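You operate a simulated robot arm through the tools that you are given. There is no shell and no other tool.

You are at the controls of a simulated robot arm. One attempt, no reset.

JOB
Sand the brown wooden block clean in the vise and put it back.
Fine: clamp it first, take the old paint off with the sanding block, then open the vise; sanding block back; leave the other. Set down upright: what you pick out. What is to be rubbed or washed off counts as gone when no trace of it is left.

It is judged by the outcome, as a careful person would: the job done as asked, and still so three seconds after it is handed in. It fails if anything else is knocked over, pushed out of place, dropped, spilled or broken.

ROBOT AND FRAMES
A 7-joint arm with a two-finger gripper, fixed in place. Base frame: the origin is at the foot of the arm, x ahead of it, y to its left, z up; the work surface is at about z = 0.88. Lengths are in m, angles in degrees, forces in N, time in s.
With the tool pointing down near the work surface it reaches from about 0.34 to 0.72 m from the base axis. Its first joint turns from -66.0 to 66.0 degrees. Payload 2.45 kg.
Tool frame: the origin (TCP) lies between the finger pads and is the grasp point; the fingertips stand 0.026 m ahead of it; z points along the fingers, y is the line along which they close. The gripper opens to 0.096 m. The gripper's body begins 0.069 m behind the TCP.
Orientation is that of the tool frame in the base frame, as a unit quaternion [x, y, z, w]. With the fingers straight down and closing along the base's y, the tool's x points along the base's -x, its y along +y and its z along -z.

CONTROLS
- The arm moves only by the tool step_arm. Its argument "commands" is a list that holds one entry, the list of rows, each a list of 7 numbers: the shift along the base's x, y, z in units of 400 mm (1.0 is 400 mm), then the turn, a rotation vector about the base's x, y, z in units of 60 degrees (1.0 is 60 degrees), then the opening, from 0 (shut) to 1 (fully open). In form: [[[tx, ty, tz, ax, ay, az, gripper], ...]]. A call has 1 to 20 rows; each row is the pose to reach, as a shift and turn from the pose commanded when the call began. A call with a number of a shift or a turn outside -1 to 1 is refused whole. Rows are played at 5 a second. More than 0.05 m and 8.6 degrees between two rows, or a gripper value outside its range, and nothing of the call is played. Where a pose cannot be reached the arm comes as near as it can. A force on the tool above 40 N (or 10 N above the force at the start of the call, whichever is more), or a blocked arm, ends the call early, and 0.2 s more pass. Each finger halts on what it meets, pressing with about 32 N; the grip force reading is that of the motor and also rises with nothing between the fingers. The clock runs only during rows and for 0.2 s after the last one: add rows that repeat a pose to give the fingers time. The reply holds the time, the measured pose of the TCP, the force on the tool along the base axes, the opening and the grip force, in the units named above and with some noise, with the torque about the TCP (base axes, N m) and any sound that the robot's microphone picked up.
- Cameras (640 x 400 px; columns grow to the right, rows downward): "scene" is fixed at [0.1784, -0.4109, 1.4137]; the picture's right is [0.57, -0.82, 0.00], its down [-0.54, -0.37, -0.75] and it looks along [0.62, 0.43, -0.66] (base axes); focal length 320 px, centre (320, 200). "wrist" rides on the gripper at [0.082, 0.003, -0.098] in the tool frame; the picture's right is [-0.04, 1.00, 0.00], its down [-0.73, -0.03, -0.68] and it looks along [-0.68, -0.03, 0.73] (tool axes); focal length 256 px, centre (320, 200). There is no depth. A picture from a camera that has moved, and an enlarged one, comes with that camera's place and axes in the base frame and with its lens.
- camera(camera): a new picture of that camera. The clock stands still meanwhile.
- close_up(camera, box): a new picture of the part [left, top, right, bottom] of that camera's present view, enlarged. The clock stands still meanwhile.
- hand_in(): hands the job in; it is judged then, once.

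Places have to be worked out from the pictures, the camera data and where the tool is seen. Open the gripper and draw the arm clear of the work before you hand the job in, unless the task says otherwise.

The tools are called after "Emit:" as a command line: name --argument value ..., lists and objects as JSON in quotes. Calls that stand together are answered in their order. step_arm: Moves the arm, as the interface text tells. Its arguments: {"type":"object","properties":{"commands":{"type":"array","items":{"type":"array","items":{"type":"array","items":{"type":"number"}}}}},"required":["commands"]} The other tools are called the same way: camera (camera) takes a picture; close_up (camera, box) takes an enlarged picture of a part of a camera's view; hand_in () hands the job in.

At the start:

```text
clock: 0.0
position: [0.4744, -0.1227, 1.1726]
orientation: [0.0, 1.0, 0.0, 0.0]
force: [0.3, -0.2, 0.0]
moment: [-0.03, 0.0, -0.01]
gripper_width: 0.0961
finger_force: 0.1
```

scene: 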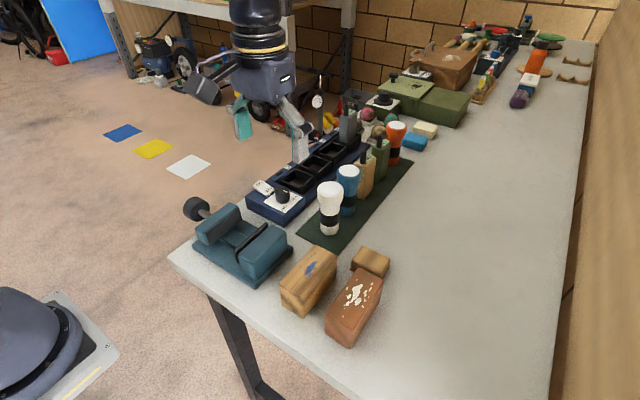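
wrist: 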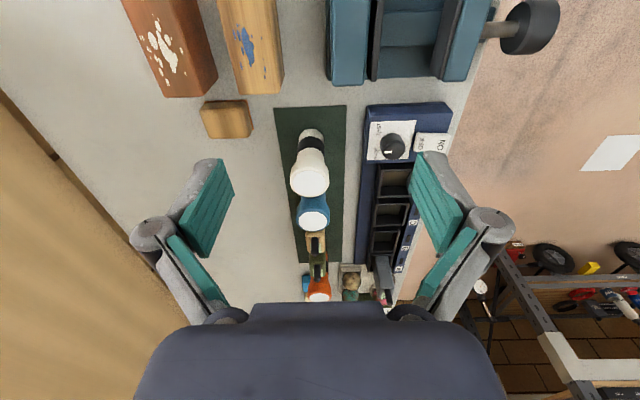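

I begin by looking closer at the vise, blocks and the sanding block in both views.

Emit:
close_up --camera "scene" --box '[160, 160, 420, 360]'

Emit:
close_up --camera "wrist" --box '[80, 0, 580, 200]'

Emit:
close_up --camera "scene" --box '[240, 80, 480, 240]'

```text
2.00 times, centred on (290, 260) of scene
camera zoom: at [0.1784, -0.4109, 1.4137], right [0.57, -0.82, 0.0], down [-0.54, -0.37, -0.75], along [0.62, 0.43, -0.66], focal length 641 px, centre (380, 80)
```

zoom: 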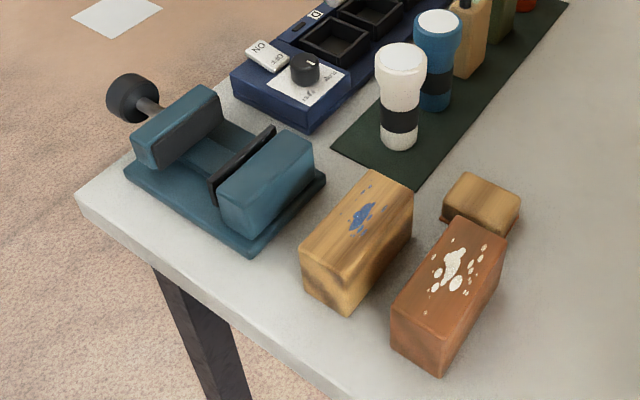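

```text
1.28 times, centred on (330, 100) of wrist
camera zoom: at [0.3917, -0.1197, 1.2707], right [0.04, 1.0, 0.0], down [0.73, -0.03, 0.68], along [0.68, -0.03, -0.73], focal length 328 px, centre (307, 328)
```

zoom: 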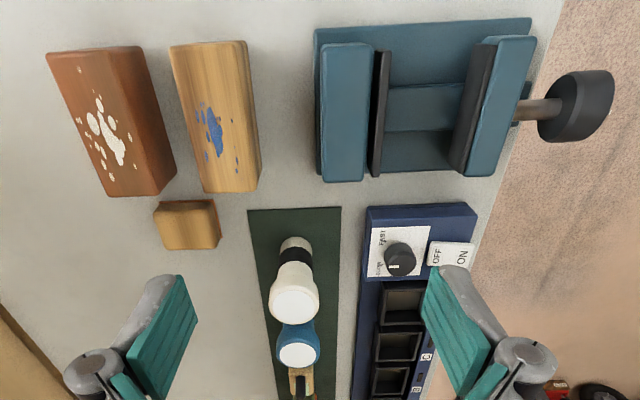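

```text
2.50 times, centred on (360, 160) of scene
camera zoom: at [0.1784, -0.4109, 1.4137], right [0.57, -0.82, 0.0], down [-0.54, -0.37, -0.75], along [0.62, 0.43, -0.66], focal length 801 px, centre (220, 300)
```

zoom: 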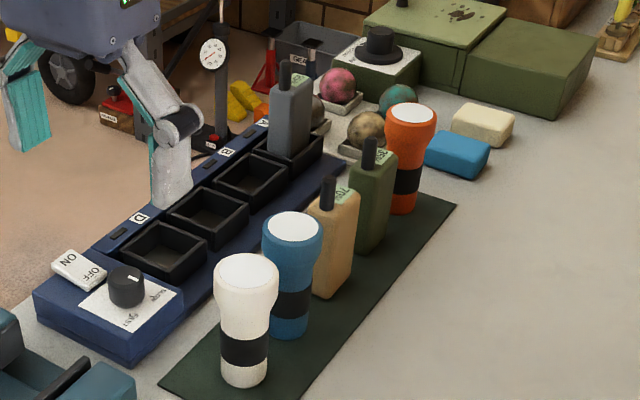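

The red-brown block with white paint is the workpiece, the small tan one next to it looks like the sanding block. I enlarge these to measure edges.

Emit:
close_up --camera "scene" --box '[270, 230, 400, 350]'

Emit:
close_up --camera "scene" --box '[175, 185, 305, 295]'

Emit:
close_up --camera "wrist" --box '[110, 0, 300, 150]'

Emit:
close_up --camera "wrist" --box '[310, 0, 570, 170]'

```text
3.33 times, centred on (335, 290) of scene
camera zoom: at [0.1784, -0.4109, 1.4137], right [0.57, -0.82, 0.0], down [-0.54, -0.37, -0.75], along [0.62, 0.43, -0.66], focal length 1068 px, centre (270, -100)
```

zoom: 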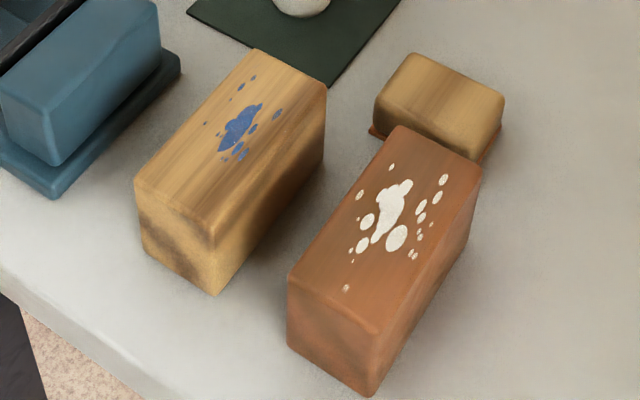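

```text
3.64 times, centred on (240, 240) of scene
camera zoom: at [0.1784, -0.4109, 1.4137], right [0.57, -0.82, 0.0], down [-0.54, -0.37, -0.75], along [0.62, 0.43, -0.66], focal length 1165 px, centre (611, 54)
```

zoom: 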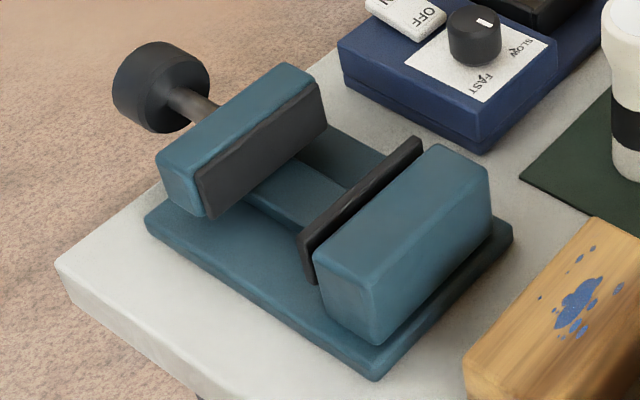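

```text
2.67 times, centred on (205, 75) of wrist
camera zoom: at [0.3917, -0.1197, 1.2707], right [0.04, 1.0, 0.0], down [0.73, -0.03, 0.68], along [0.68, -0.03, -0.73], focal length 683 px, centre (627, 533)
```

zoom: 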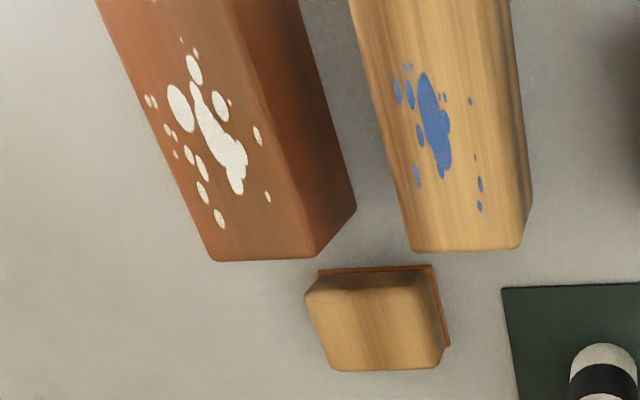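

```text
2.35 times, centred on (440, 85) of wrist
camera zoom: at [0.3917, -0.1197, 1.2707], right [0.04, 1.0, 0.0], down [0.73, -0.03, 0.68], along [0.68, -0.03, -0.73], focal length 602 px, centre (38, 471)
```

zoom: 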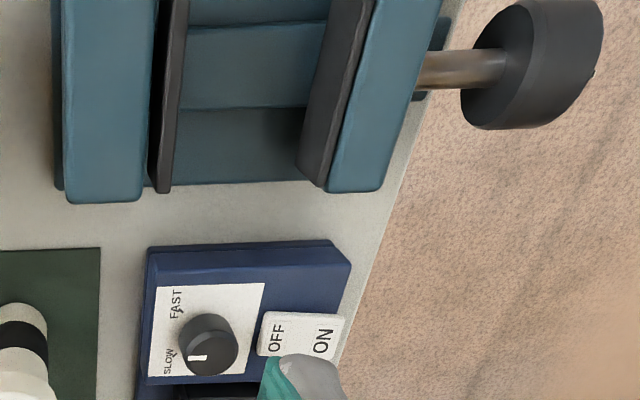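

The workpiece is about 0.11 x 0.048 x 0.064 m, centred near (0.454, -0.292). The sanding block (red paper underneath) is near (0.566, -0.271), and the vise's open gap runs from about y -0.056 to 0.015. I move above the workpiece to check it from closer.

Emit:
step_arm --commands '[[[-0.01, -0.08, -0.02, 0, 0, 0, 1], [-0.02, -0.16, -0.06, 0, 0, 0, 1], [-0.03, -0.24, -0.1, 0, 0, 0, 1], [-0.04, -0.32, -0.14, 0, 0, 0, 1], [-0.046, -0.38, -0.17, 0, 0, 0, 1], [-0.051, -0.423, -0.19, 0, 0, 0, 1], [-0.051, -0.423, -0.19, 0, 0, 0, 1]]]'

Emit:
camera --camera "wrist"

Emit:
camera --camera "scene"

```text
clock: 1.6
position: [0.4538, -0.2928, 1.0966]
orientation: [0.001, 1.0, 0.0, 0.001]
force: [1.1, 0.2, 0.7]
moment: [-0.01, -0.01, 0.0]
gripper_width: 0.0961
finger_force: 0.1
```

```text
taken
camera wrist: at [0.3714, -0.2887, 1.1949], right [0.04, 1.0, 0.0], down [0.73, -0.03, 0.68], along [0.68, -0.03, -0.73], focal length 256 px, centre (320, 200)
```

wrist: 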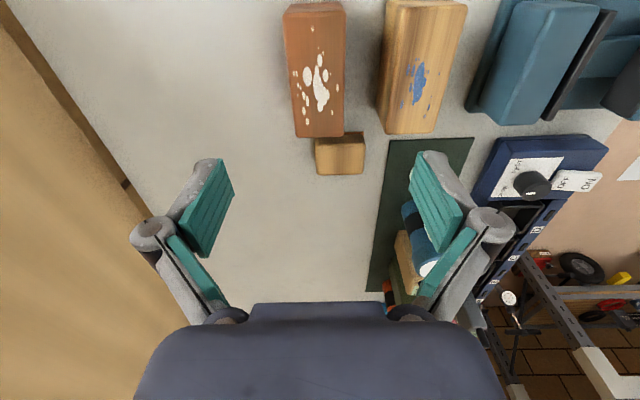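

```text
taken
```

scene: 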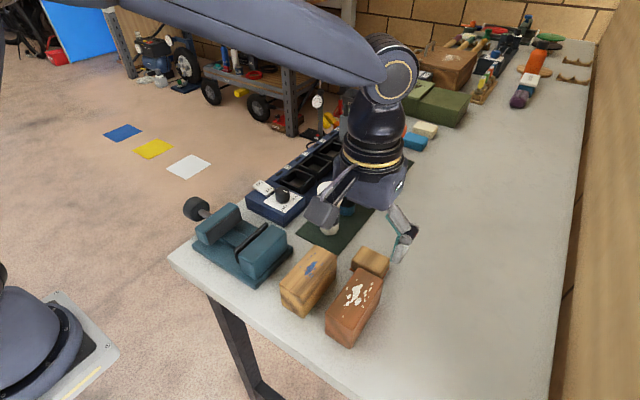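

The block lies right below, aligned with the axes. I enlarge the wrist view to get its exact centre and edges.

Emit:
close_up --camera "wrist" --box '[250, 0, 480, 180]'

```text
2.22 times, centred on (365, 90) of wrist
camera zoom: at [0.3714, -0.2887, 1.1949], right [0.04, 1.0, 0.0], down [0.73, -0.03, 0.68], along [0.68, -0.03, -0.73], focal length 569 px, centre (220, 444)
```

zoom: 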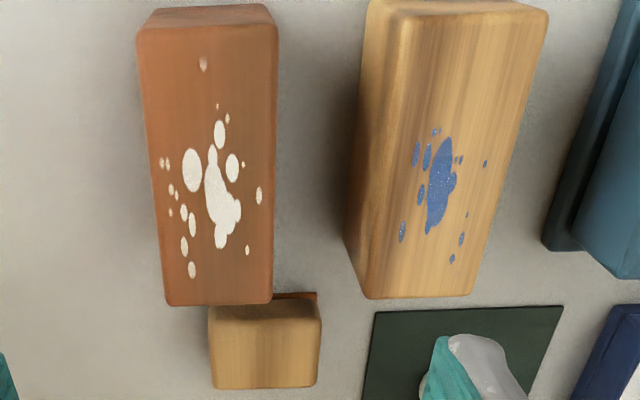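

Block centre is about (0.455, -0.295), top near z 0.944. Before picking it up I move above the vise to measure the gap, jaw height and rail.

Emit:
step_arm --commands '[[[0, 0.1, 0.0, 0, 0, 0, 1], [0, 0.2, 0.0, 0, 0, 0, 1], [0, 0.3, 0.0, 0, 0, 0, 1], [0, 0.4, 0.0, 0, 0, 0, 1], [0, 0.5, 0.0, 0, 0, 0, 1], [0, 0.6, 0.0, 0, 0, 0, 1], [0, 0.68, 0.0, 0, 0, 0, 1], [0, 0.68, 0.0, 0, 0, 0, 1]]]'

Emit:
close_up --camera "wrist" --box '[200, 0, 460, 170]'

Emit:
camera --camera "wrist"

```text
clock: 3.4
position: [0.4574, -0.0219, 1.0994]
orientation: [0.0, 1.0, 0.0, -0.001]
force: [0.1, 0.4, -0.2]
moment: [0.01, 0.0, -0.03]
gripper_width: 0.0961
finger_force: 0.1
```

```text
2.35 times, centred on (330, 85) of wrist
camera zoom: at [0.3742, -0.0179, 1.1962], right [0.04, 1.0, 0.0], down [0.73, -0.03, 0.68], along [0.68, -0.03, -0.73], focal length 602 px, centre (296, 471)
```

zoom: 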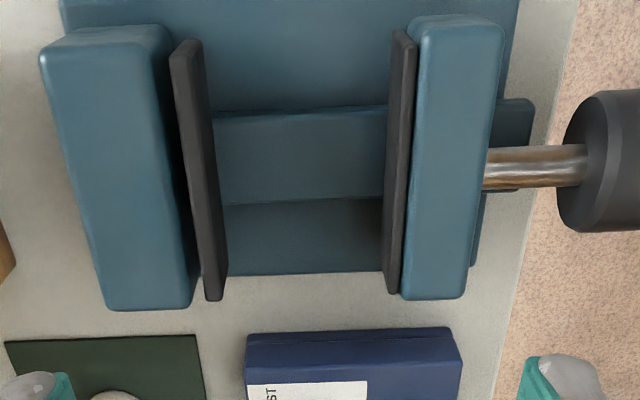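

```text
taken
camera wrist: at [0.3742, -0.0179, 1.1962], right [0.04, 1.0, 0.0], down [0.73, -0.03, 0.68], along [0.68, -0.03, -0.73], focal length 256 px, centre (320, 200)
```

wrist: 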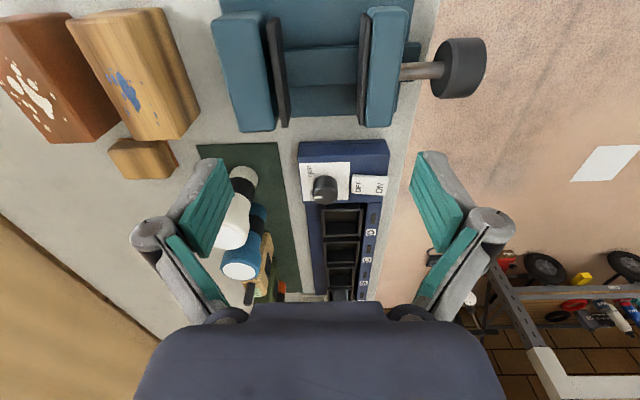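

The gap measures about 0.071 m (y -0.055 to 0.016), centred at y -0.020; jaw tops are at about z 0.943. I enlarge the fixed view to find the height of the rail the block will rest on.

Emit:
close_up --camera "scene" --box '[190, 200, 270, 260]'

Emit:
close_up --camera "wrist" --box '[340, 0, 500, 110]'

```text
6.67 times, centred on (230, 230) of scene
camera zoom: at [0.1784, -0.4109, 1.4137], right [0.57, -0.82, 0.0], down [-0.54, -0.37, -0.75], along [0.62, 0.43, -0.66], focal length 2135 px, centre (920, 0)
```

zoom: 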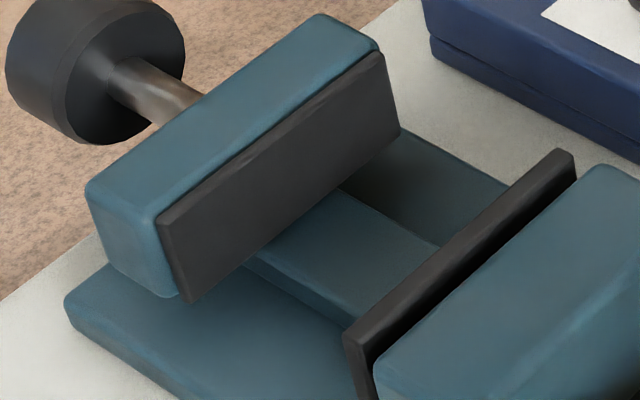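

```text
3.64 times, centred on (420, 55) of wrist
camera zoom: at [0.3742, -0.0179, 1.1962], right [0.04, 1.0, 0.0], down [0.73, -0.03, 0.68], along [0.68, -0.03, -0.73], focal length 931 px, centre (-44, 727)
```

zoom: 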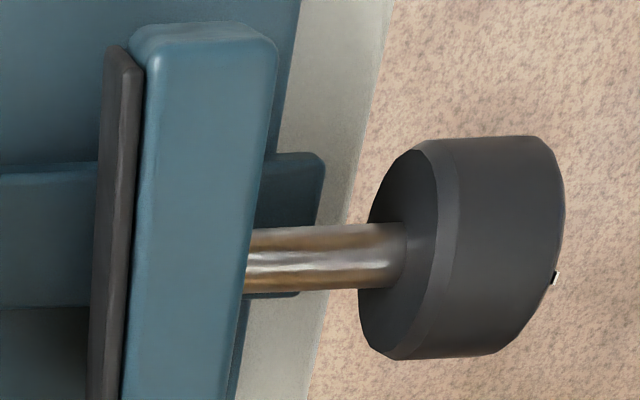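

The rail top is about z 0.90, so the block's top will stand about 0.02 m above the jaws; I must grip only its top 16 mm. I go back above the workpiece with the gripper part-closed and look from lower down.

Emit:
step_arm --commands '[[[0, -0.1, 0.0, 0, 0, 0, 0.9], [0, -0.2, 0.0, 0, 0, 0, 0.8], [0, -0.3, 0.0, 0, 0, 0, 0.8], [0, -0.4, 0.0, 0, 0, 0, 0.8], [0, -0.5, 0.0, 0, 0, 0, 0.8], [0, -0.6, 0.0, 0, 0, 0, 0.8], [0, -0.688, 0.0, 0, 0, 0, 0.8], [0, -0.688, -0.1, 0, 0, 0, 0.8], [0, -0.688, -0.2, 0, 0, 0, 0.8], [0, -0.688, -0.27, 0, 0, 0, 0.8], [0, -0.688, -0.27, 0, 0, 0, 0.8]]]'

Emit:
camera --camera "wrist"

Emit:
close_up --camera "scene" --box '[260, 160, 460, 360]'

```text
clock: 5.8
position: [0.4542, -0.2957, 0.9886]
orientation: [0.0, 1.0, 0.0, 0.001]
force: [0.4, -0.4, 0.3]
moment: [0.01, -0.03, 0.02]
gripper_width: 0.0768
finger_force: 0.1
```

```text
taken
camera wrist: at [0.3713, -0.2927, 1.087], right [0.04, 1.0, 0.0], down [0.73, -0.03, 0.68], along [0.68, -0.03, -0.73], focal length 256 px, centre (320, 200)
```

wrist: 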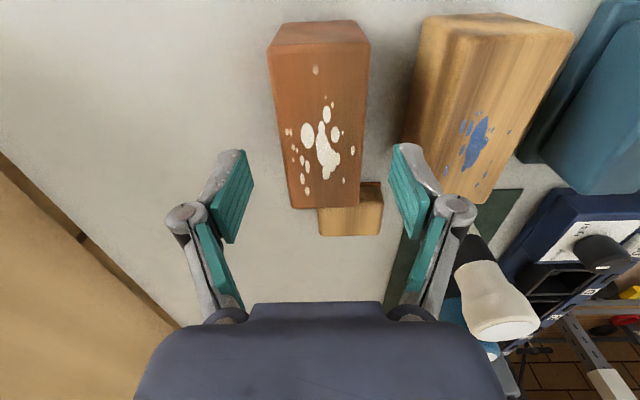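

```text
2.00 times, centred on (360, 260) of scene
camera zoom: at [0.1784, -0.4109, 1.4137], right [0.57, -0.82, 0.0], down [-0.54, -0.37, -0.75], along [0.62, 0.43, -0.66], focal length 641 px, centre (240, 80)
```

zoom: 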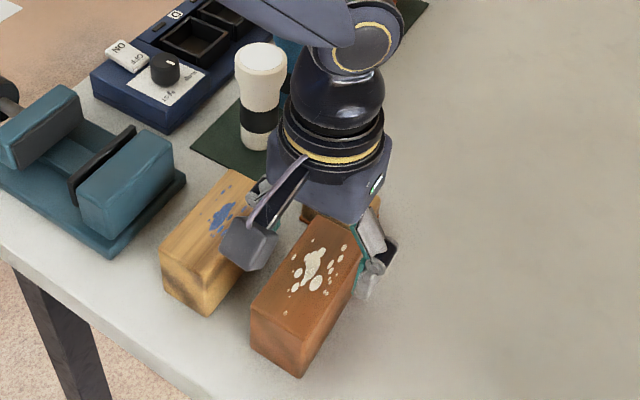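

The fingers straddle the block, which sits about 2 mm towards +y. I descend so the tips overlap its top by about 16 mm, then close.

Emit:
step_arm --commands '[[[0.005, 0.005, -0.045, 0, 0, 0, 0.8], [0.005, 0.005, -0.089, 0, 0, 0, 0.8], [0.005, 0.005, -0.089, 0, 0, 0, 0.8]]]'

Emit:
camera --camera "wrist"

Emit:
close_up --camera "scene" --box '[280, 180, 440, 360]'

```text
clock: 6.6
position: [0.4546, -0.2935, 0.9515]
orientation: [0.0, 1.0, 0.0, -0.001]
force: [0.3, -0.2, 0.3]
moment: [0.0, -0.01, 0.01]
gripper_width: 0.0768
finger_force: 0.0
```

```text
taken
camera wrist: at [0.3731, -0.2902, 1.0501], right [0.04, 1.0, 0.0], down [0.73, -0.03, 0.68], along [0.68, -0.03, -0.73], focal length 256 px, centre (320, 200)
```

wrist: 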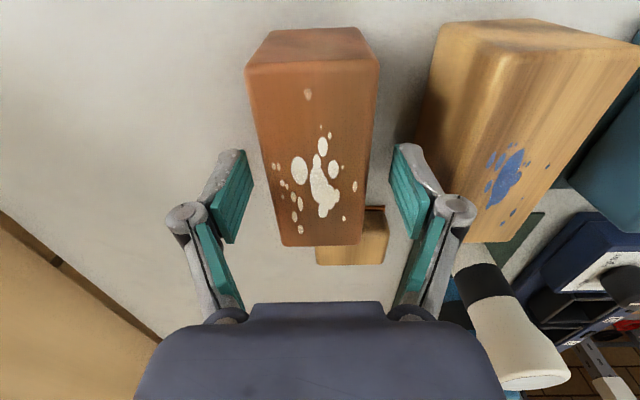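

```text
2.22 times, centred on (360, 270) of scene
camera zoom: at [0.1784, -0.4109, 1.4137], right [0.57, -0.82, 0.0], down [-0.54, -0.37, -0.75], along [0.62, 0.43, -0.66], focal length 712 px, centre (231, 44)
```

zoom: 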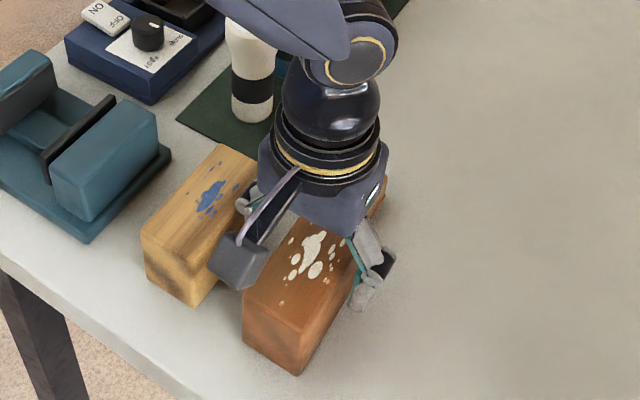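

The top face sits between TCP and tips as wanted, so I close the fingers on the block.

Emit:
step_arm --commands '[[[0, 0, 0, 0, 0, 0, 0.6], [0, 0, 0, 0, 0, 0, 0.4], [0, 0, 0, 0, 0, 0, 0.4], [0, 0, 0, 0, 0, 0, 0.4], [0, 0, 0, 0, 0, 0, 0.4]]]'

Emit:
camera --camera "wrist"

```text
clock: 7.8
position: [0.4539, -0.2929, 0.9528]
orientation: [0.0, 1.0, -0.001, 0.001]
force: [-1.4, -1.1, 1.6]
moment: [-0.07, -0.01, -0.04]
gripper_width: 0.0517
finger_force: 32.0
```

```text
taken
camera wrist: at [0.3732, -0.2904, 1.0505], right [0.04, 1.0, 0.0], down [0.73, -0.03, 0.68], along [0.68, -0.03, -0.73], focal length 256 px, centre (320, 200)
```

wrist: 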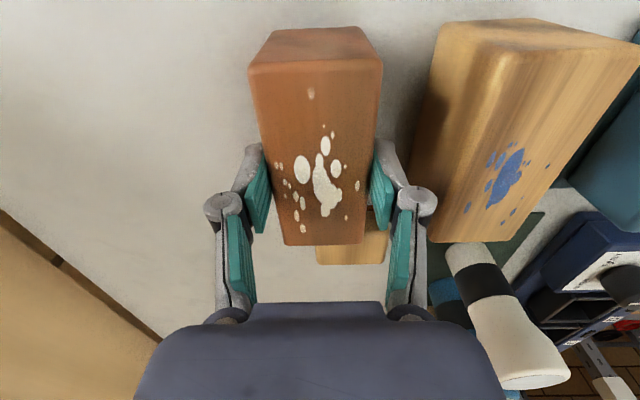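

Gripped at 0.0517 m with 32 N. I lift it straight up and check that it hangs firm and see its other faces.

Emit:
step_arm --commands '[[[0, 0, 0.05, 0, 0, 0, 0.4], [0, 0, 0.12, 0, 0, 0, 0.4], [0, 0, 0.2, 0, 0, 0, 0.4], [0, 0, 0.28, 0, 0, 0, 0.4], [0, 0, 0.28, 0, 0, 0, 0.4]]]'

Emit:
camera --camera "wrist"

Emit:
camera --camera "scene"

```text
clock: 9.0
position: [0.455, -0.2939, 1.0656]
orientation: [0.0, 1.0, -0.001, 0.0]
force: [0.0, 0.5, -2.0]
moment: [-0.01, 0.0, 0.03]
gripper_width: 0.0514
finger_force: 32.0
```

```text
taken
camera wrist: at [0.3726, -0.2907, 1.1637], right [0.04, 1.0, 0.0], down [0.73, -0.03, 0.68], along [0.68, -0.03, -0.73], focal length 256 px, centre (320, 200)
```

wrist: 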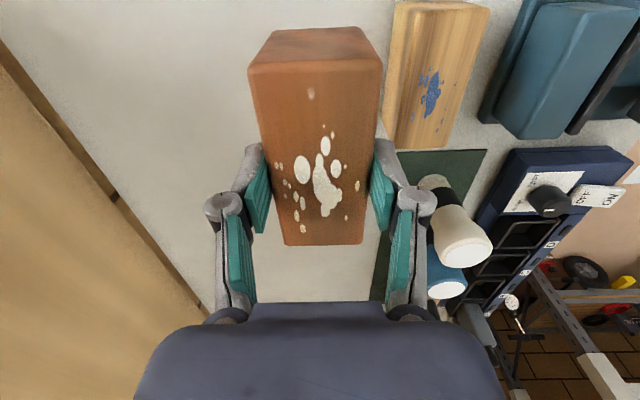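

```text
taken
```

scene: 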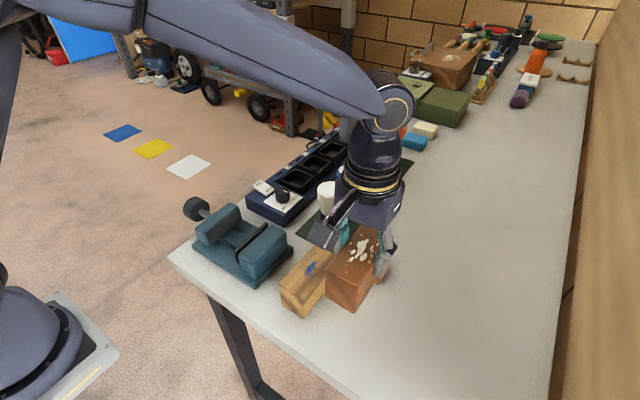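

Block hangs level, about 2 N. I carry it at this height over to the vise gap centre (y -0.020) and check alignment.

Emit:
step_arm --commands '[[[0, 0.08, 0, 0, 0, 0, 0.4], [0, 0.17, 0, 0, 0, 0, 0.4], [0, 0.26, 0, 0, 0, 0, 0.4], [0, 0.35, 0, 0, 0, 0, 0.4], [0, 0.44, 0, 0, 0, 0, 0.4], [0, 0.53, 0, 0, 0, 0, 0.4], [-0.002, 0.61, 0, 0, 0, 0, 0.4], [-0.004, 0.66, 0, 0, 0, 0, 0.4], [-0.004, 0.683, 0, 0, 0, 0, 0.4], [-0.004, 0.683, 0, 0, 0, 0, 0.4]]]'

Emit:
camera --camera "wrist"

Emit:
close_up --camera "scene" --box '[160, 100, 360, 300]'

```text
clock: 11.2
position: [0.4547, -0.0202, 1.0644]
orientation: [0.0, 1.0, 0.0, 0.0]
force: [-0.1, -0.5, -2.3]
moment: [-0.03, 0.03, 0.0]
gripper_width: 0.0514
finger_force: 32.4
```

```text
taken
camera wrist: at [0.3727, -0.0162, 1.1624], right [0.04, 1.0, 0.0], down [0.73, -0.03, 0.68], along [0.68, -0.03, -0.73], focal length 256 px, centre (320, 200)
```

wrist: 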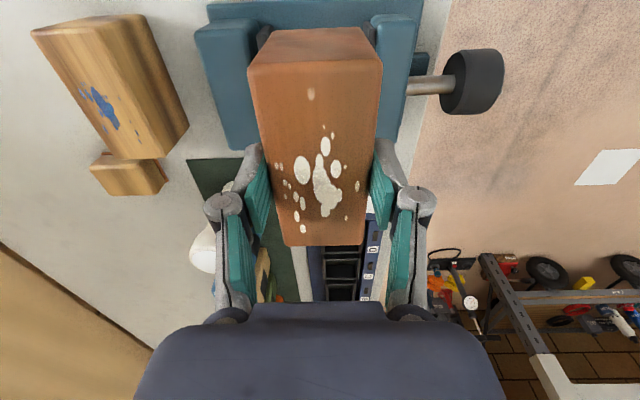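

```text
2.00 times, centred on (260, 200) of scene
camera zoom: at [0.1784, -0.4109, 1.4137], right [0.57, -0.82, 0.0], down [-0.54, -0.37, -0.75], along [0.62, 0.43, -0.66], focal length 641 px, centre (440, 200)
```

zoom: 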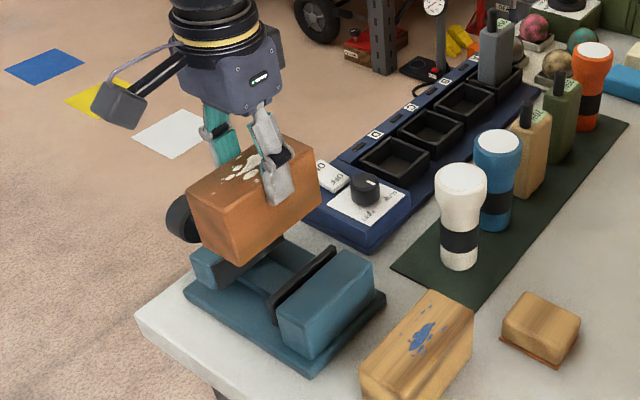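

Block is roughly centred over the gap. I lower to just above the jaw tops and compare the side clearances.

Emit:
step_arm --commands '[[[0, 0, -0.045, 0, 0, 0, 0.4], [0, 0, -0.09, 0, 0, 0, 0.4], [0, 0, -0.09, 0, 0, 0, 0.4]]]'

Emit:
close_up --camera "wrist" --box '[180, 0, 460, 180]'

Emit:
close_up --camera "scene" --box '[180, 160, 310, 290]'

```text
clock: 12.0
position: [0.4537, -0.0204, 1.028]
orientation: [0.0, 1.0, 0.001, 0.0]
force: [0.0, 0.2, -1.6]
moment: [-0.02, 0.0, -0.01]
gripper_width: 0.0516
finger_force: 31.8
```

```text
2.22 times, centred on (320, 90) of wrist
camera zoom: at [0.3718, -0.0167, 1.1264], right [0.04, 1.0, 0.0], down [0.73, -0.03, 0.68], along [0.68, -0.03, -0.73], focal length 569 px, centre (320, 444)
```

zoom: 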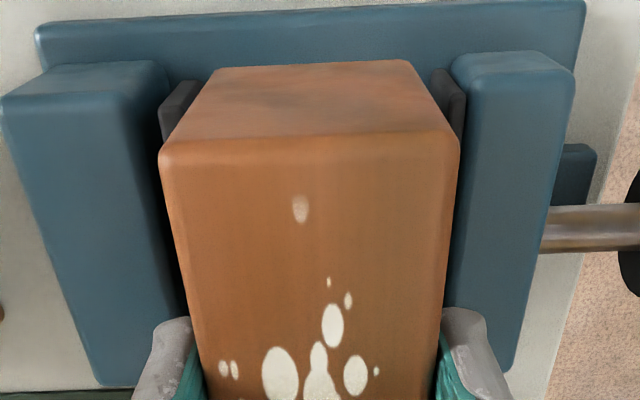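

```text
3.08 times, centred on (245, 225) of scene
camera zoom: at [0.1784, -0.4109, 1.4137], right [0.57, -0.82, 0.0], down [-0.54, -0.37, -0.75], along [0.62, 0.43, -0.66], focal length 986 px, centre (551, 123)
```

zoom: 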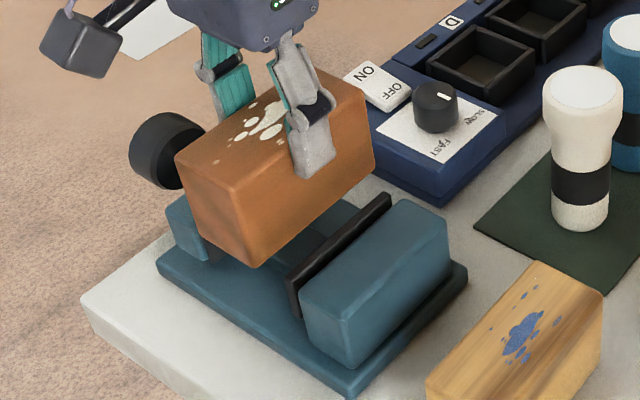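

Clearances are about 5 mm on the fixed-jaw side and 8 mm on the moving side, so I shift 1.5 mm to +y and lower between the jaws slowly.

Emit:
step_arm --commands '[[[0, 0.004, 0, 0, 0, 0, 0.4], [0, 0.004, -0.04, 0, 0, 0, 0.4], [0, 0.004, -0.08, 0, 0, 0, 0.4], [0, 0.004, -0.11, 0, 0, 0, 0.4], [0, 0.004, -0.12, 0, 0, 0, 0.4], [0, 0.004, -0.12, 0, 0, 0, 0.4]]]'

Emit:
close_up --camera "wrist" --box '[180, 0, 460, 180]'

Emit:
close_up --camera "scene" --box '[190, 170, 300, 280]'

```text
clock: 13.4
position: [0.4548, -0.0184, 0.9817]
orientation: [0.0, 1.0, 0.0, 0.001]
force: [-5.8, 2.5, 26.4]
moment: [0.06, 0.16, 0.02]
gripper_width: 0.0517
finger_force: 31.8
```

```text
2.22 times, centred on (320, 90) of wrist
camera zoom: at [0.3719, -0.0149, 1.0794], right [0.04, 1.0, 0.0], down [0.73, -0.03, 0.68], along [0.68, -0.03, -0.73], focal length 569 px, centre (320, 444)
```

zoom: 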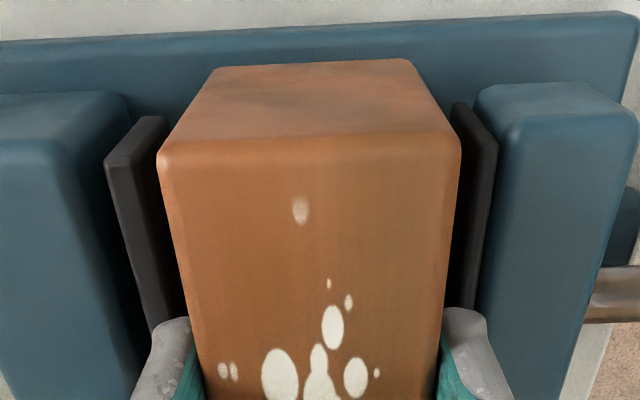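

```text
3.64 times, centred on (245, 225) of scene
camera zoom: at [0.1778, -0.4109, 1.4138], right [0.57, -0.82, 0.0], down [-0.54, -0.37, -0.75], along [0.62, 0.43, -0.66], focal length 1165 px, centre (593, 109)
```

zoom: 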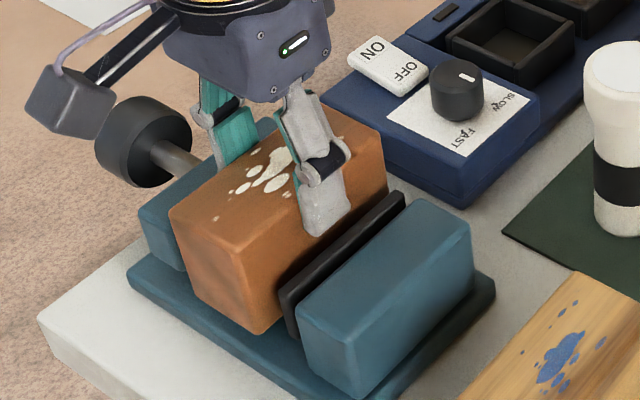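

The block has landed on the rail (26 N up, TCP z about 0.981) with free gaps both sides and the tips above the jaws. I ease the load off and open the fingers.

Emit:
step_arm --commands '[[[0, 0, 0.003, 0, 0, 0, 0.4], [0, 0, 0.004, 0, 0, 0, 0.4]]]'

```text
clock: 14.0
position: [0.4526, -0.0186, 0.9823]
orientation: [0.0, 1.0, 0.0, -0.001]
force: [0.7, 0.3, -0.3]
moment: [0.03, -0.1, 0.02]
gripper_width: 0.0515
finger_force: 31.6
```

The load is nearly zero now, the rail carries the block. I open the fingers and raise clear.

Emit:
step_arm --commands '[[[0, 0, 0, 0, 0, 0, 0.6], [0, 0, 0, 0, 0, 0, 0.78], [0, 0, 0, 0, 0, 0, 0.78], [0, 0, 0.05, 0, 0, 0, 0.78], [0, 0, 0.12, 0, 0, 0, 0.78], [0, 0, 0.22, 0, 0, 0, 0.78], [0, 0, 0.32, 0, 0, 0, 0.78], [0, 0, 0.32, 0, 0, 0, 0.78]]]'

Emit:
camera --camera "wrist"

Emit:
close_up --camera "scene" --box '[180, 170, 310, 290]'

```text
clock: 15.8
position: [0.4527, -0.0183, 1.1109]
orientation: [0.0, 1.0, 0.0, 0.0]
force: [0.3, 0.2, -0.4]
moment: [0.0, 0.01, 0.0]
gripper_width: 0.0749
finger_force: 0.0
```

```text
taken
camera wrist: at [0.3704, -0.0148, 1.2086], right [0.04, 1.0, 0.0], down [0.73, -0.03, 0.68], along [0.68, -0.03, -0.73], focal length 256 px, centre (320, 200)
```

wrist: 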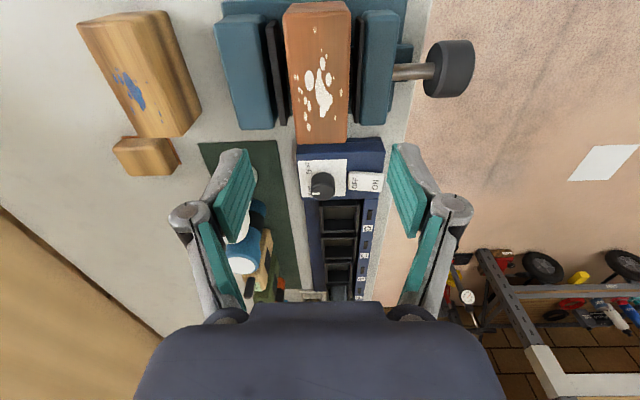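

```text
3.33 times, centred on (245, 230) of scene
camera zoom: at [0.1784, -0.4109, 1.4137], right [0.57, -0.82, 0.0], down [-0.54, -0.37, -0.75], along [0.62, 0.43, -0.66], focal length 1068 px, centre (570, 100)
```

zoom: 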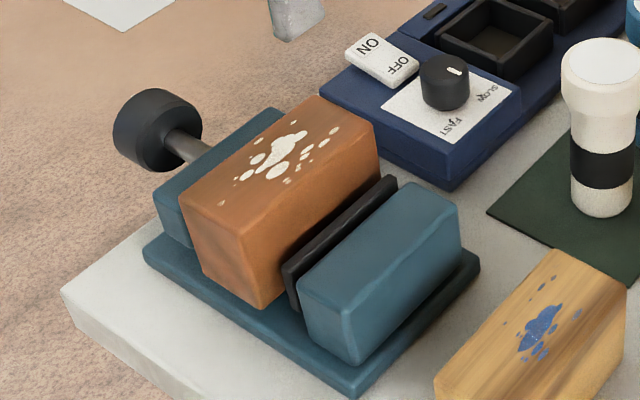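

The block stands upright between the jaws. The knob (axis along y near x 0.455, y 0.124, z 0.919) has to be turned; I'll go over it and yaw the hand −90° so the fingers close along x with the camera on the outer side.

Emit:
step_arm --commands '[[[0, 0.045, 0, 0, 0, -0.12, 1], [0, 0.09, 0, 0, 0, -0.24, 1], [0, 0.135, 0, 0, 0, -0.36, 1], [0, 0.18, 0, 0, 0, -0.48, 1], [0, 0.225, 0, 0, 0, -0.6, 1], [0, 0.27, 0, 0, 0, -0.72, 1], [0, 0.315, 0, 0, 0, -0.84, 1], [0, 0.356, 0, 0, 0, -0.96, 1], [0, 0.356, 0, 0, 0, -1.0, 1]]]'

Emit:
step_arm --commands '[[[0, 0, 0, 0, 0, -0.12, 1], [0, 0, 0, 0, 0, -0.24, 1], [0, 0, 0, 0, 0, -0.36, 1], [0, 0, 0, 0, 0, -0.48, 1], [0, 0, 0, 0, 0, -0.5, 1], [0, 0, 0, 0, 0, -0.5, 1]]]'

Emit:
camera --camera "wrist"

Emit:
camera --camera "scene"

```text
clock: 17.8
position: [0.4542, 0.1237, 1.1101]
orientation: [0.501, 0.866, 0.0, 0.0]
force: [-0.4, 0.1, 0.5]
moment: [-0.02, 0.03, -0.02]
gripper_width: 0.096
finger_force: 0.1
```

```text
clock: 19.2
position: [0.4548, 0.123, 1.1113]
orientation: [0.708, 0.707, 0.001, -0.001]
force: [0.0, 0.5, 0.0]
moment: [0.02, 0.0, 0.01]
gripper_width: 0.096
finger_force: 0.0
```

```text
taken
camera wrist: at [0.4566, 0.2054, 1.2085], right [1.0, -0.04, 0.0], down [-0.03, -0.73, 0.68], along [-0.03, -0.68, -0.73], focal length 256 px, centre (320, 200)
```

wrist: 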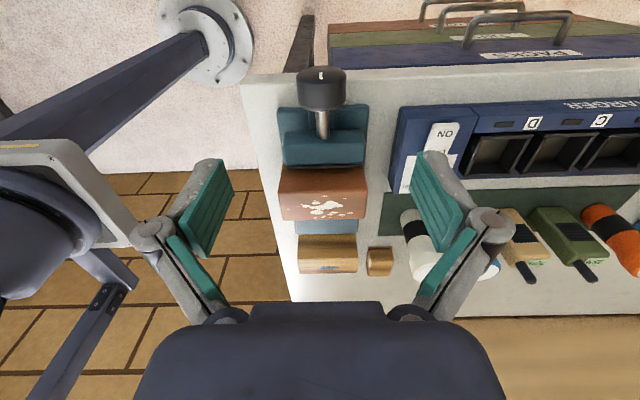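

```text
taken
```

scene: 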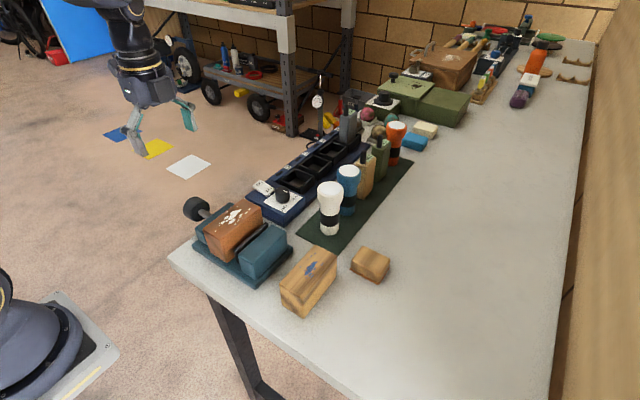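

The hand is over the knob, and I can see a white index mark on the knob's end. I enlarge to measure the knob.

Emit:
close_up --camera "wrist" --box '[260, 50, 390, 180]'

Emit:
close_up --camera "scene" --box '[170, 180, 270, 260]'

```text
3.08 times, centred on (325, 115) of wrist
camera zoom: at [0.4566, 0.2054, 1.2085], right [1.0, -0.04, 0.0], down [-0.03, -0.73, 0.68], along [-0.03, -0.68, -0.73], focal length 788 px, centre (305, 462)
```

zoom: 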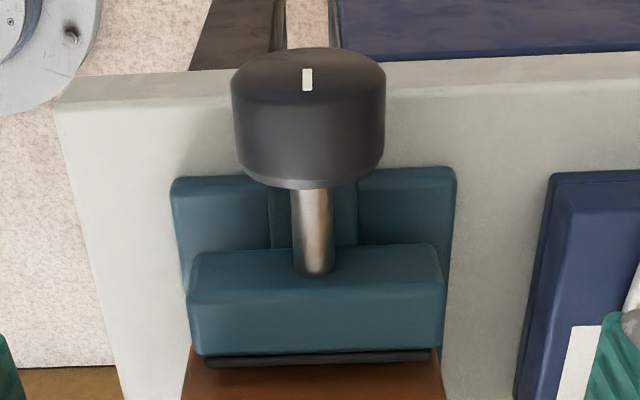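

```text
5.00 times, centred on (220, 220) of scene
camera zoom: at [0.1784, -0.4109, 1.4137], right [0.57, -0.82, 0.0], down [-0.54, -0.37, -0.75], along [0.62, 0.43, -0.66], focal length 1601 px, centre (820, 100)
```

zoom: 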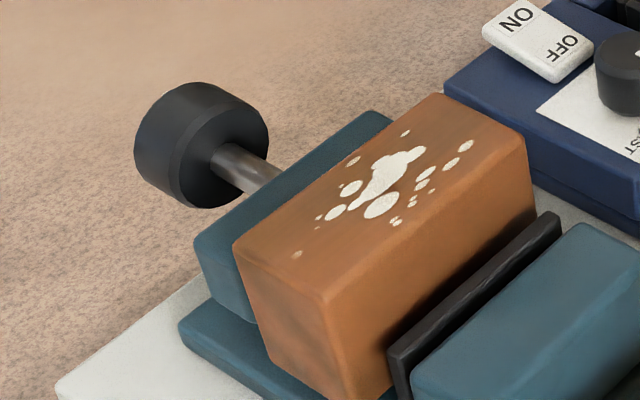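

The knob looks about 0.053 m across, spanning y ≈ 0.093–0.122, with a white index tick at 12 o'clock. I shift to y ≈ 0.107 and descend to z ≈ 1.03 for a second, closer sight.

Emit:
step_arm --commands '[[[0, -0.02, -0.06, 0, 0, 0, 1], [0, -0.0425, -0.12, 0, 0, 0, 1], [0, -0.0425, -0.2, 0, 0, 0, 1], [0, -0.0425, -0.2, 0, 0, 0, 1]]]'

Emit:
camera --camera "wrist"

Emit:
close_up --camera "wrist" --box '[240, 0, 400, 140]'

Emit:
close_up --camera "scene" --box '[160, 130, 290, 260]'

```text
clock: 20.2
position: [0.4531, 0.1066, 1.0301]
orientation: [0.707, 0.707, 0.0, 0.001]
force: [0.2, 0.3, 0.3]
moment: [0.01, 0.01, 0.01]
gripper_width: 0.096
finger_force: 0.1
```

```text
taken
camera wrist: at [0.456, 0.1881, 1.1273], right [1.0, -0.04, 0.0], down [-0.03, -0.73, 0.68], along [-0.03, -0.68, -0.73], focal length 256 px, centre (320, 200)
```

wrist: 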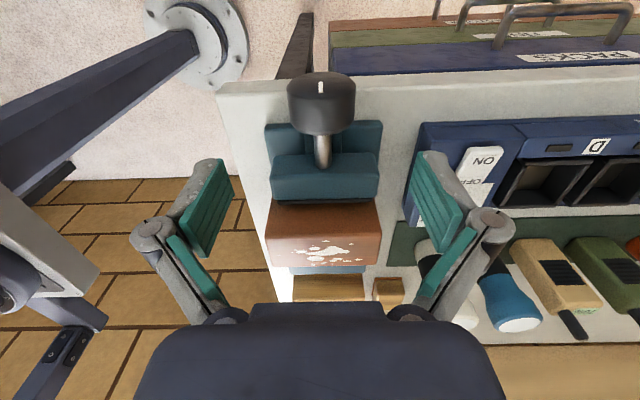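

```text
2.86 times, centred on (320, 70) of wrist
camera zoom: at [0.456, 0.1881, 1.1273], right [1.0, -0.04, 0.0], down [-0.03, -0.73, 0.68], along [-0.03, -0.68, -0.73], focal length 731 px, centre (320, 571)
```

zoom: 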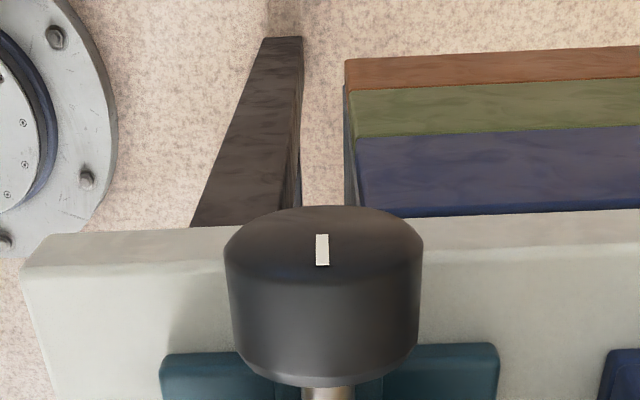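

```text
3.08 times, centred on (225, 195) of scene
camera zoom: at [0.1784, -0.4109, 1.4137], right [0.57, -0.82, 0.0], down [-0.54, -0.37, -0.75], along [0.62, 0.43, -0.66], focal length 986 px, centre (612, 215)
```

zoom: 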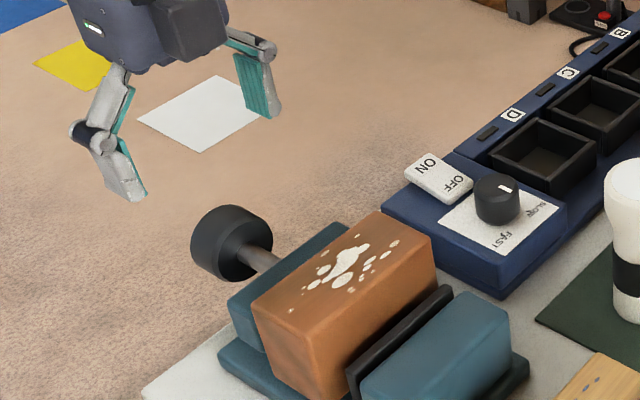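

Comparing the two views puts the knob axis at about x 0.4535, z 0.932, from y 0.095 to 0.124, about 0.053 m across. I lower the open fingers around it.

Emit:
step_arm --commands '[[[0, 0.005, -0.08, 0, 0, 0, 1], [0, 0.005, -0.16, 0, 0, 0, 1], [0, 0.005, -0.22, 0, 0, 0, 1], [0, 0.005, -0.2465, 0, 0, 0, 1], [0, 0.005, -0.2465, 0, 0, 0, 1]]]'

Emit:
camera --camera "wrist"

Emit:
close_up --camera "scene" --box '[150, 130, 310, 290]'

```text
clock: 21.4
position: [0.453, 0.1098, 0.932]
orientation: [0.707, 0.707, 0.0, 0.0]
force: [0.3, 0.2, 0.5]
moment: [-0.03, -0.01, 0.01]
gripper_width: 0.096
finger_force: 0.0
```

```text
taken
camera wrist: at [0.4553, 0.1913, 1.0297], right [1.0, -0.04, 0.0], down [-0.03, -0.73, 0.68], along [-0.03, -0.68, -0.73], focal length 256 px, centre (320, 200)
```

wrist: 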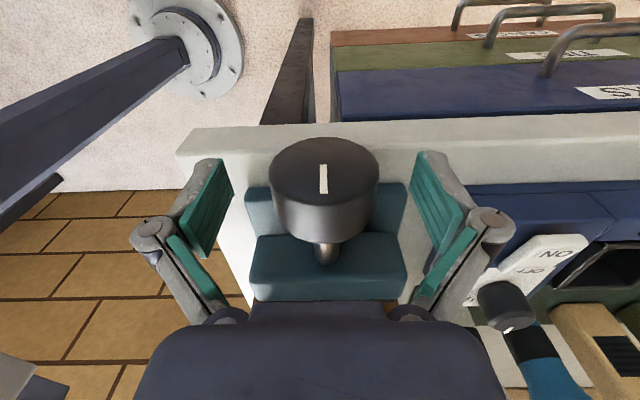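

```text
2.50 times, centred on (230, 210) of scene
camera zoom: at [0.1784, -0.4109, 1.4137], right [0.57, -0.82, 0.0], down [-0.54, -0.37, -0.75], along [0.62, 0.43, -0.66], focal length 801 px, centre (545, 175)
```

zoom: 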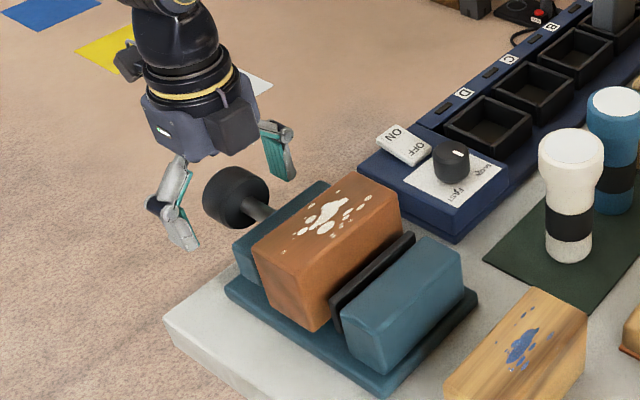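

The fingers straddle the knob with the TCP on its axis. I close on it and read forces for any misalignment.

Emit:
step_arm --commands '[[[0, 0, 0, 0, 0, 0, 0.75], [0, 0, 0, 0, 0, 0, 0.5], [0, 0, 0, 0, 0, 0, 0.45], [0, 0, 0, 0, 0, 0, 0.45], [0, 0, 0, 0, 0, 0, 0.45], [0, 0, 0, 0, 0, 0, 0.45]]]'

Emit:
camera --camera "wrist"

```text
clock: 22.8
position: [0.455, 0.1095, 0.9332]
orientation: [0.707, 0.708, 0.002, 0.001]
force: [18.3, -0.7, 4.0]
moment: [-0.11, -0.07, 0.19]
gripper_width: 0.0502
finger_force: 45.2
```

```text
taken
camera wrist: at [0.4568, 0.1913, 1.0306], right [1.0, -0.04, 0.01], down [-0.03, -0.73, 0.68], along [-0.02, -0.68, -0.73], focal length 256 px, centre (320, 200)
```

wrist: 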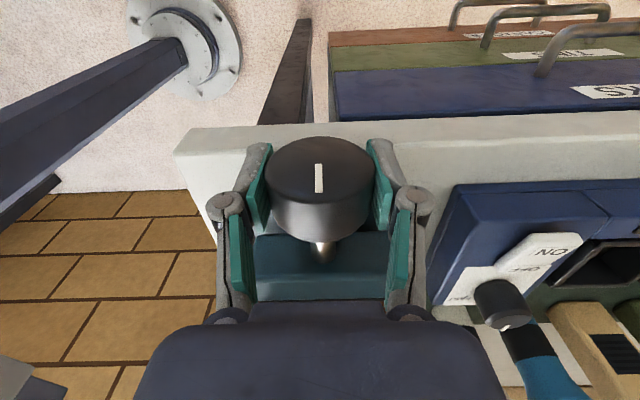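

Fingers hold the knob (0.0502 m) but Fx = 18 N says the knob is about 1 mm further in +x; I shift to relieve it.

Emit:
step_arm --commands '[[[0.003, 0, 0, 0, 0, 0, 0.45], [0.003, 0, 0, 0, 0, 0, 0.45]]]'

```text
clock: 23.4
position: [0.4556, 0.1093, 0.9333]
orientation: [0.707, 0.707, 0.001, 0.0]
force: [9.8, 0.0, 23.9]
moment: [-0.17, -0.2, 0.0]
gripper_width: 0.0502
finger_force: 44.7
```

Fx fell to 10 N but Fz rose to 24 N; I relax both a little more.

Emit:
step_arm --commands '[[[0.0015, 0, 0.0035, 0, 0, 0, 0.45], [0.0015, 0, 0.0035, 0, 0, 0, 0.45]]]'

```text
clock: 24.0
position: [0.4551, 0.1099, 0.9337]
orientation: [0.707, 0.707, -0.001, 0.0]
force: [7.2, 4.4, 4.0]
moment: [0.43, -0.53, -0.16]
gripper_width: 0.0501
finger_force: 44.9
```

Forces are small now. I try a first small turn about −y (clockwise seen from the knob's end, the closing sense) and watch the tick and jaw.

Emit:
step_arm --commands '[[[0, 0, 0, 0, -0.08, 0, 0.45], [0, 0, 0, 0, -0.16, 0, 0.45], [0, 0, 0, 0, -0.24, 0, 0.45], [0, 0, 0, 0, -0.32, 0, 0.45]]]'

Emit:
camera --camera "wrist"

Emit:
close_up --camera "scene" --box '[150, 130, 310, 290]'

```text
clock: 25.0
position: [0.4551, 0.1096, 0.9319]
orientation: [0.697, 0.698, 0.117, 0.117]
force: [-2.0, 13.4, 1.5]
moment: [0.27, -0.16, -0.05]
gripper_width: 0.0503
finger_force: 45.1
```

```text
taken
camera wrist: at [0.4246, 0.1913, 1.0261], right [0.94, -0.04, 0.33], down [-0.25, -0.73, 0.63], along [0.22, -0.68, -0.7], focal length 256 px, centre (320, 200)
```

wrist: 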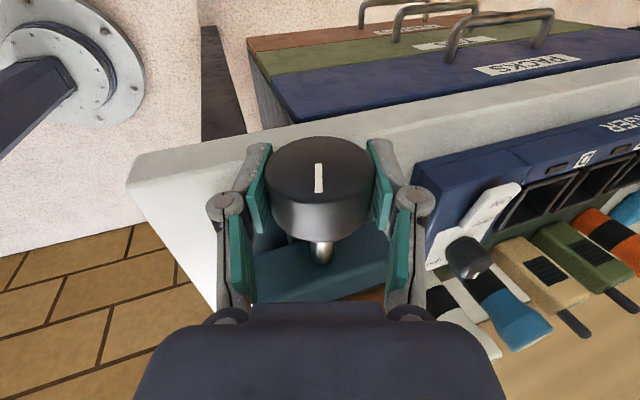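

```text
2.50 times, centred on (230, 210) of scene
camera zoom: at [0.1783, -0.4106, 1.4138], right [0.57, -0.82, 0.0], down [-0.54, -0.37, -0.75], along [0.62, 0.43, -0.66], focal length 801 px, centre (545, 175)
```

zoom: 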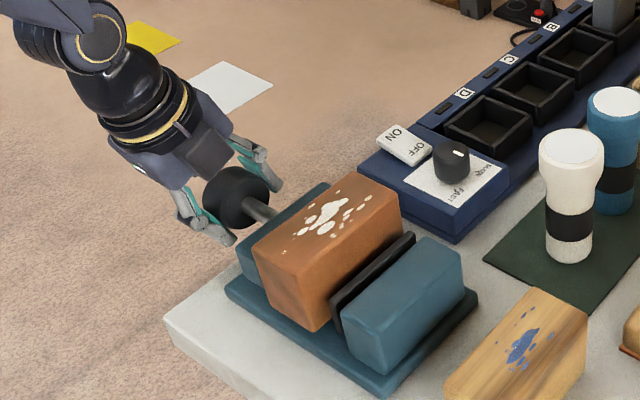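

The knob turns with the hand (tick stays fixed in the hand's view), but Fy = +13 N suggests the knob is drawn outwards, i.e. this may open the vise. I turn the other way past the start and compare.

Emit:
step_arm --commands '[[[0, 0, 0, 0, 0.08, 0, 0.45], [0, 0, 0, 0, 0.16, 0, 0.45], [0, 0, 0, 0, 0.24, 0, 0.45], [0, 0, 0, 0, 0.32, 0, 0.45], [0, 0, 0, 0, 0.4, 0, 0.45], [0, 0, 0, 0, 0.48, 0, 0.45], [0, 0, 0, 0, 0.56, 0, 0.45], [0, 0, 0, 0, 0.64, 0, 0.45]]]'

Emit:
camera --camera "wrist"

Emit:
close_up --camera "scene" --box '[150, 130, 310, 290]'

```text
clock: 26.8
position: [0.4547, 0.1081, 0.9337]
orientation: [0.698, 0.697, -0.12, -0.118]
force: [-11.7, 6.2, -4.5]
moment: [0.1, -0.95, -0.22]
gripper_width: 0.0503
finger_force: 45.1
```

```text
taken
camera wrist: at [0.4903, 0.1896, 1.0246], right [0.94, -0.04, -0.33], down [0.2, -0.73, 0.65], along [-0.27, -0.68, -0.68], focal length 256 px, centre (320, 200)
```

wrist: 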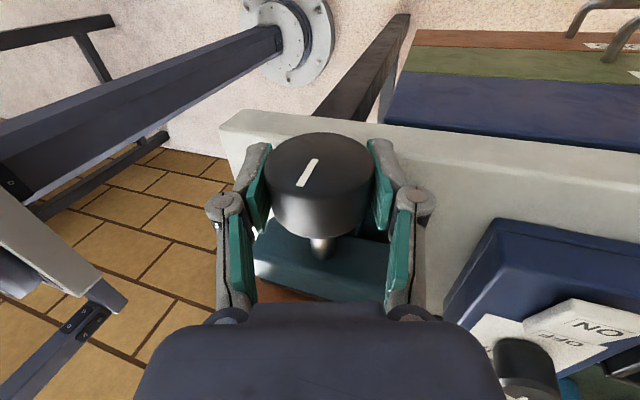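

```text
2.50 times, centred on (230, 210) of scene
camera zoom: at [0.1781, -0.4108, 1.4137], right [0.57, -0.82, 0.0], down [-0.54, -0.37, -0.75], along [0.62, 0.43, -0.66], focal length 801 px, centre (545, 175)
```

zoom: 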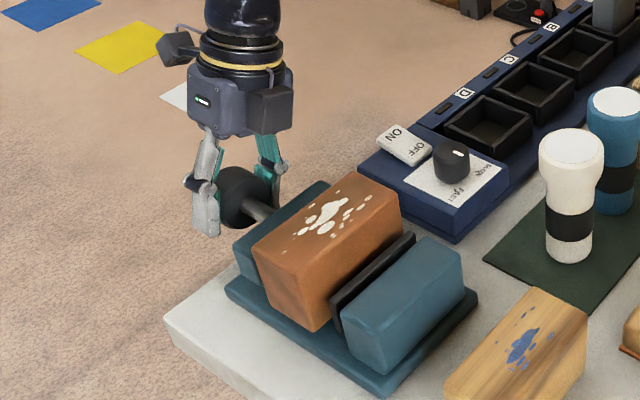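

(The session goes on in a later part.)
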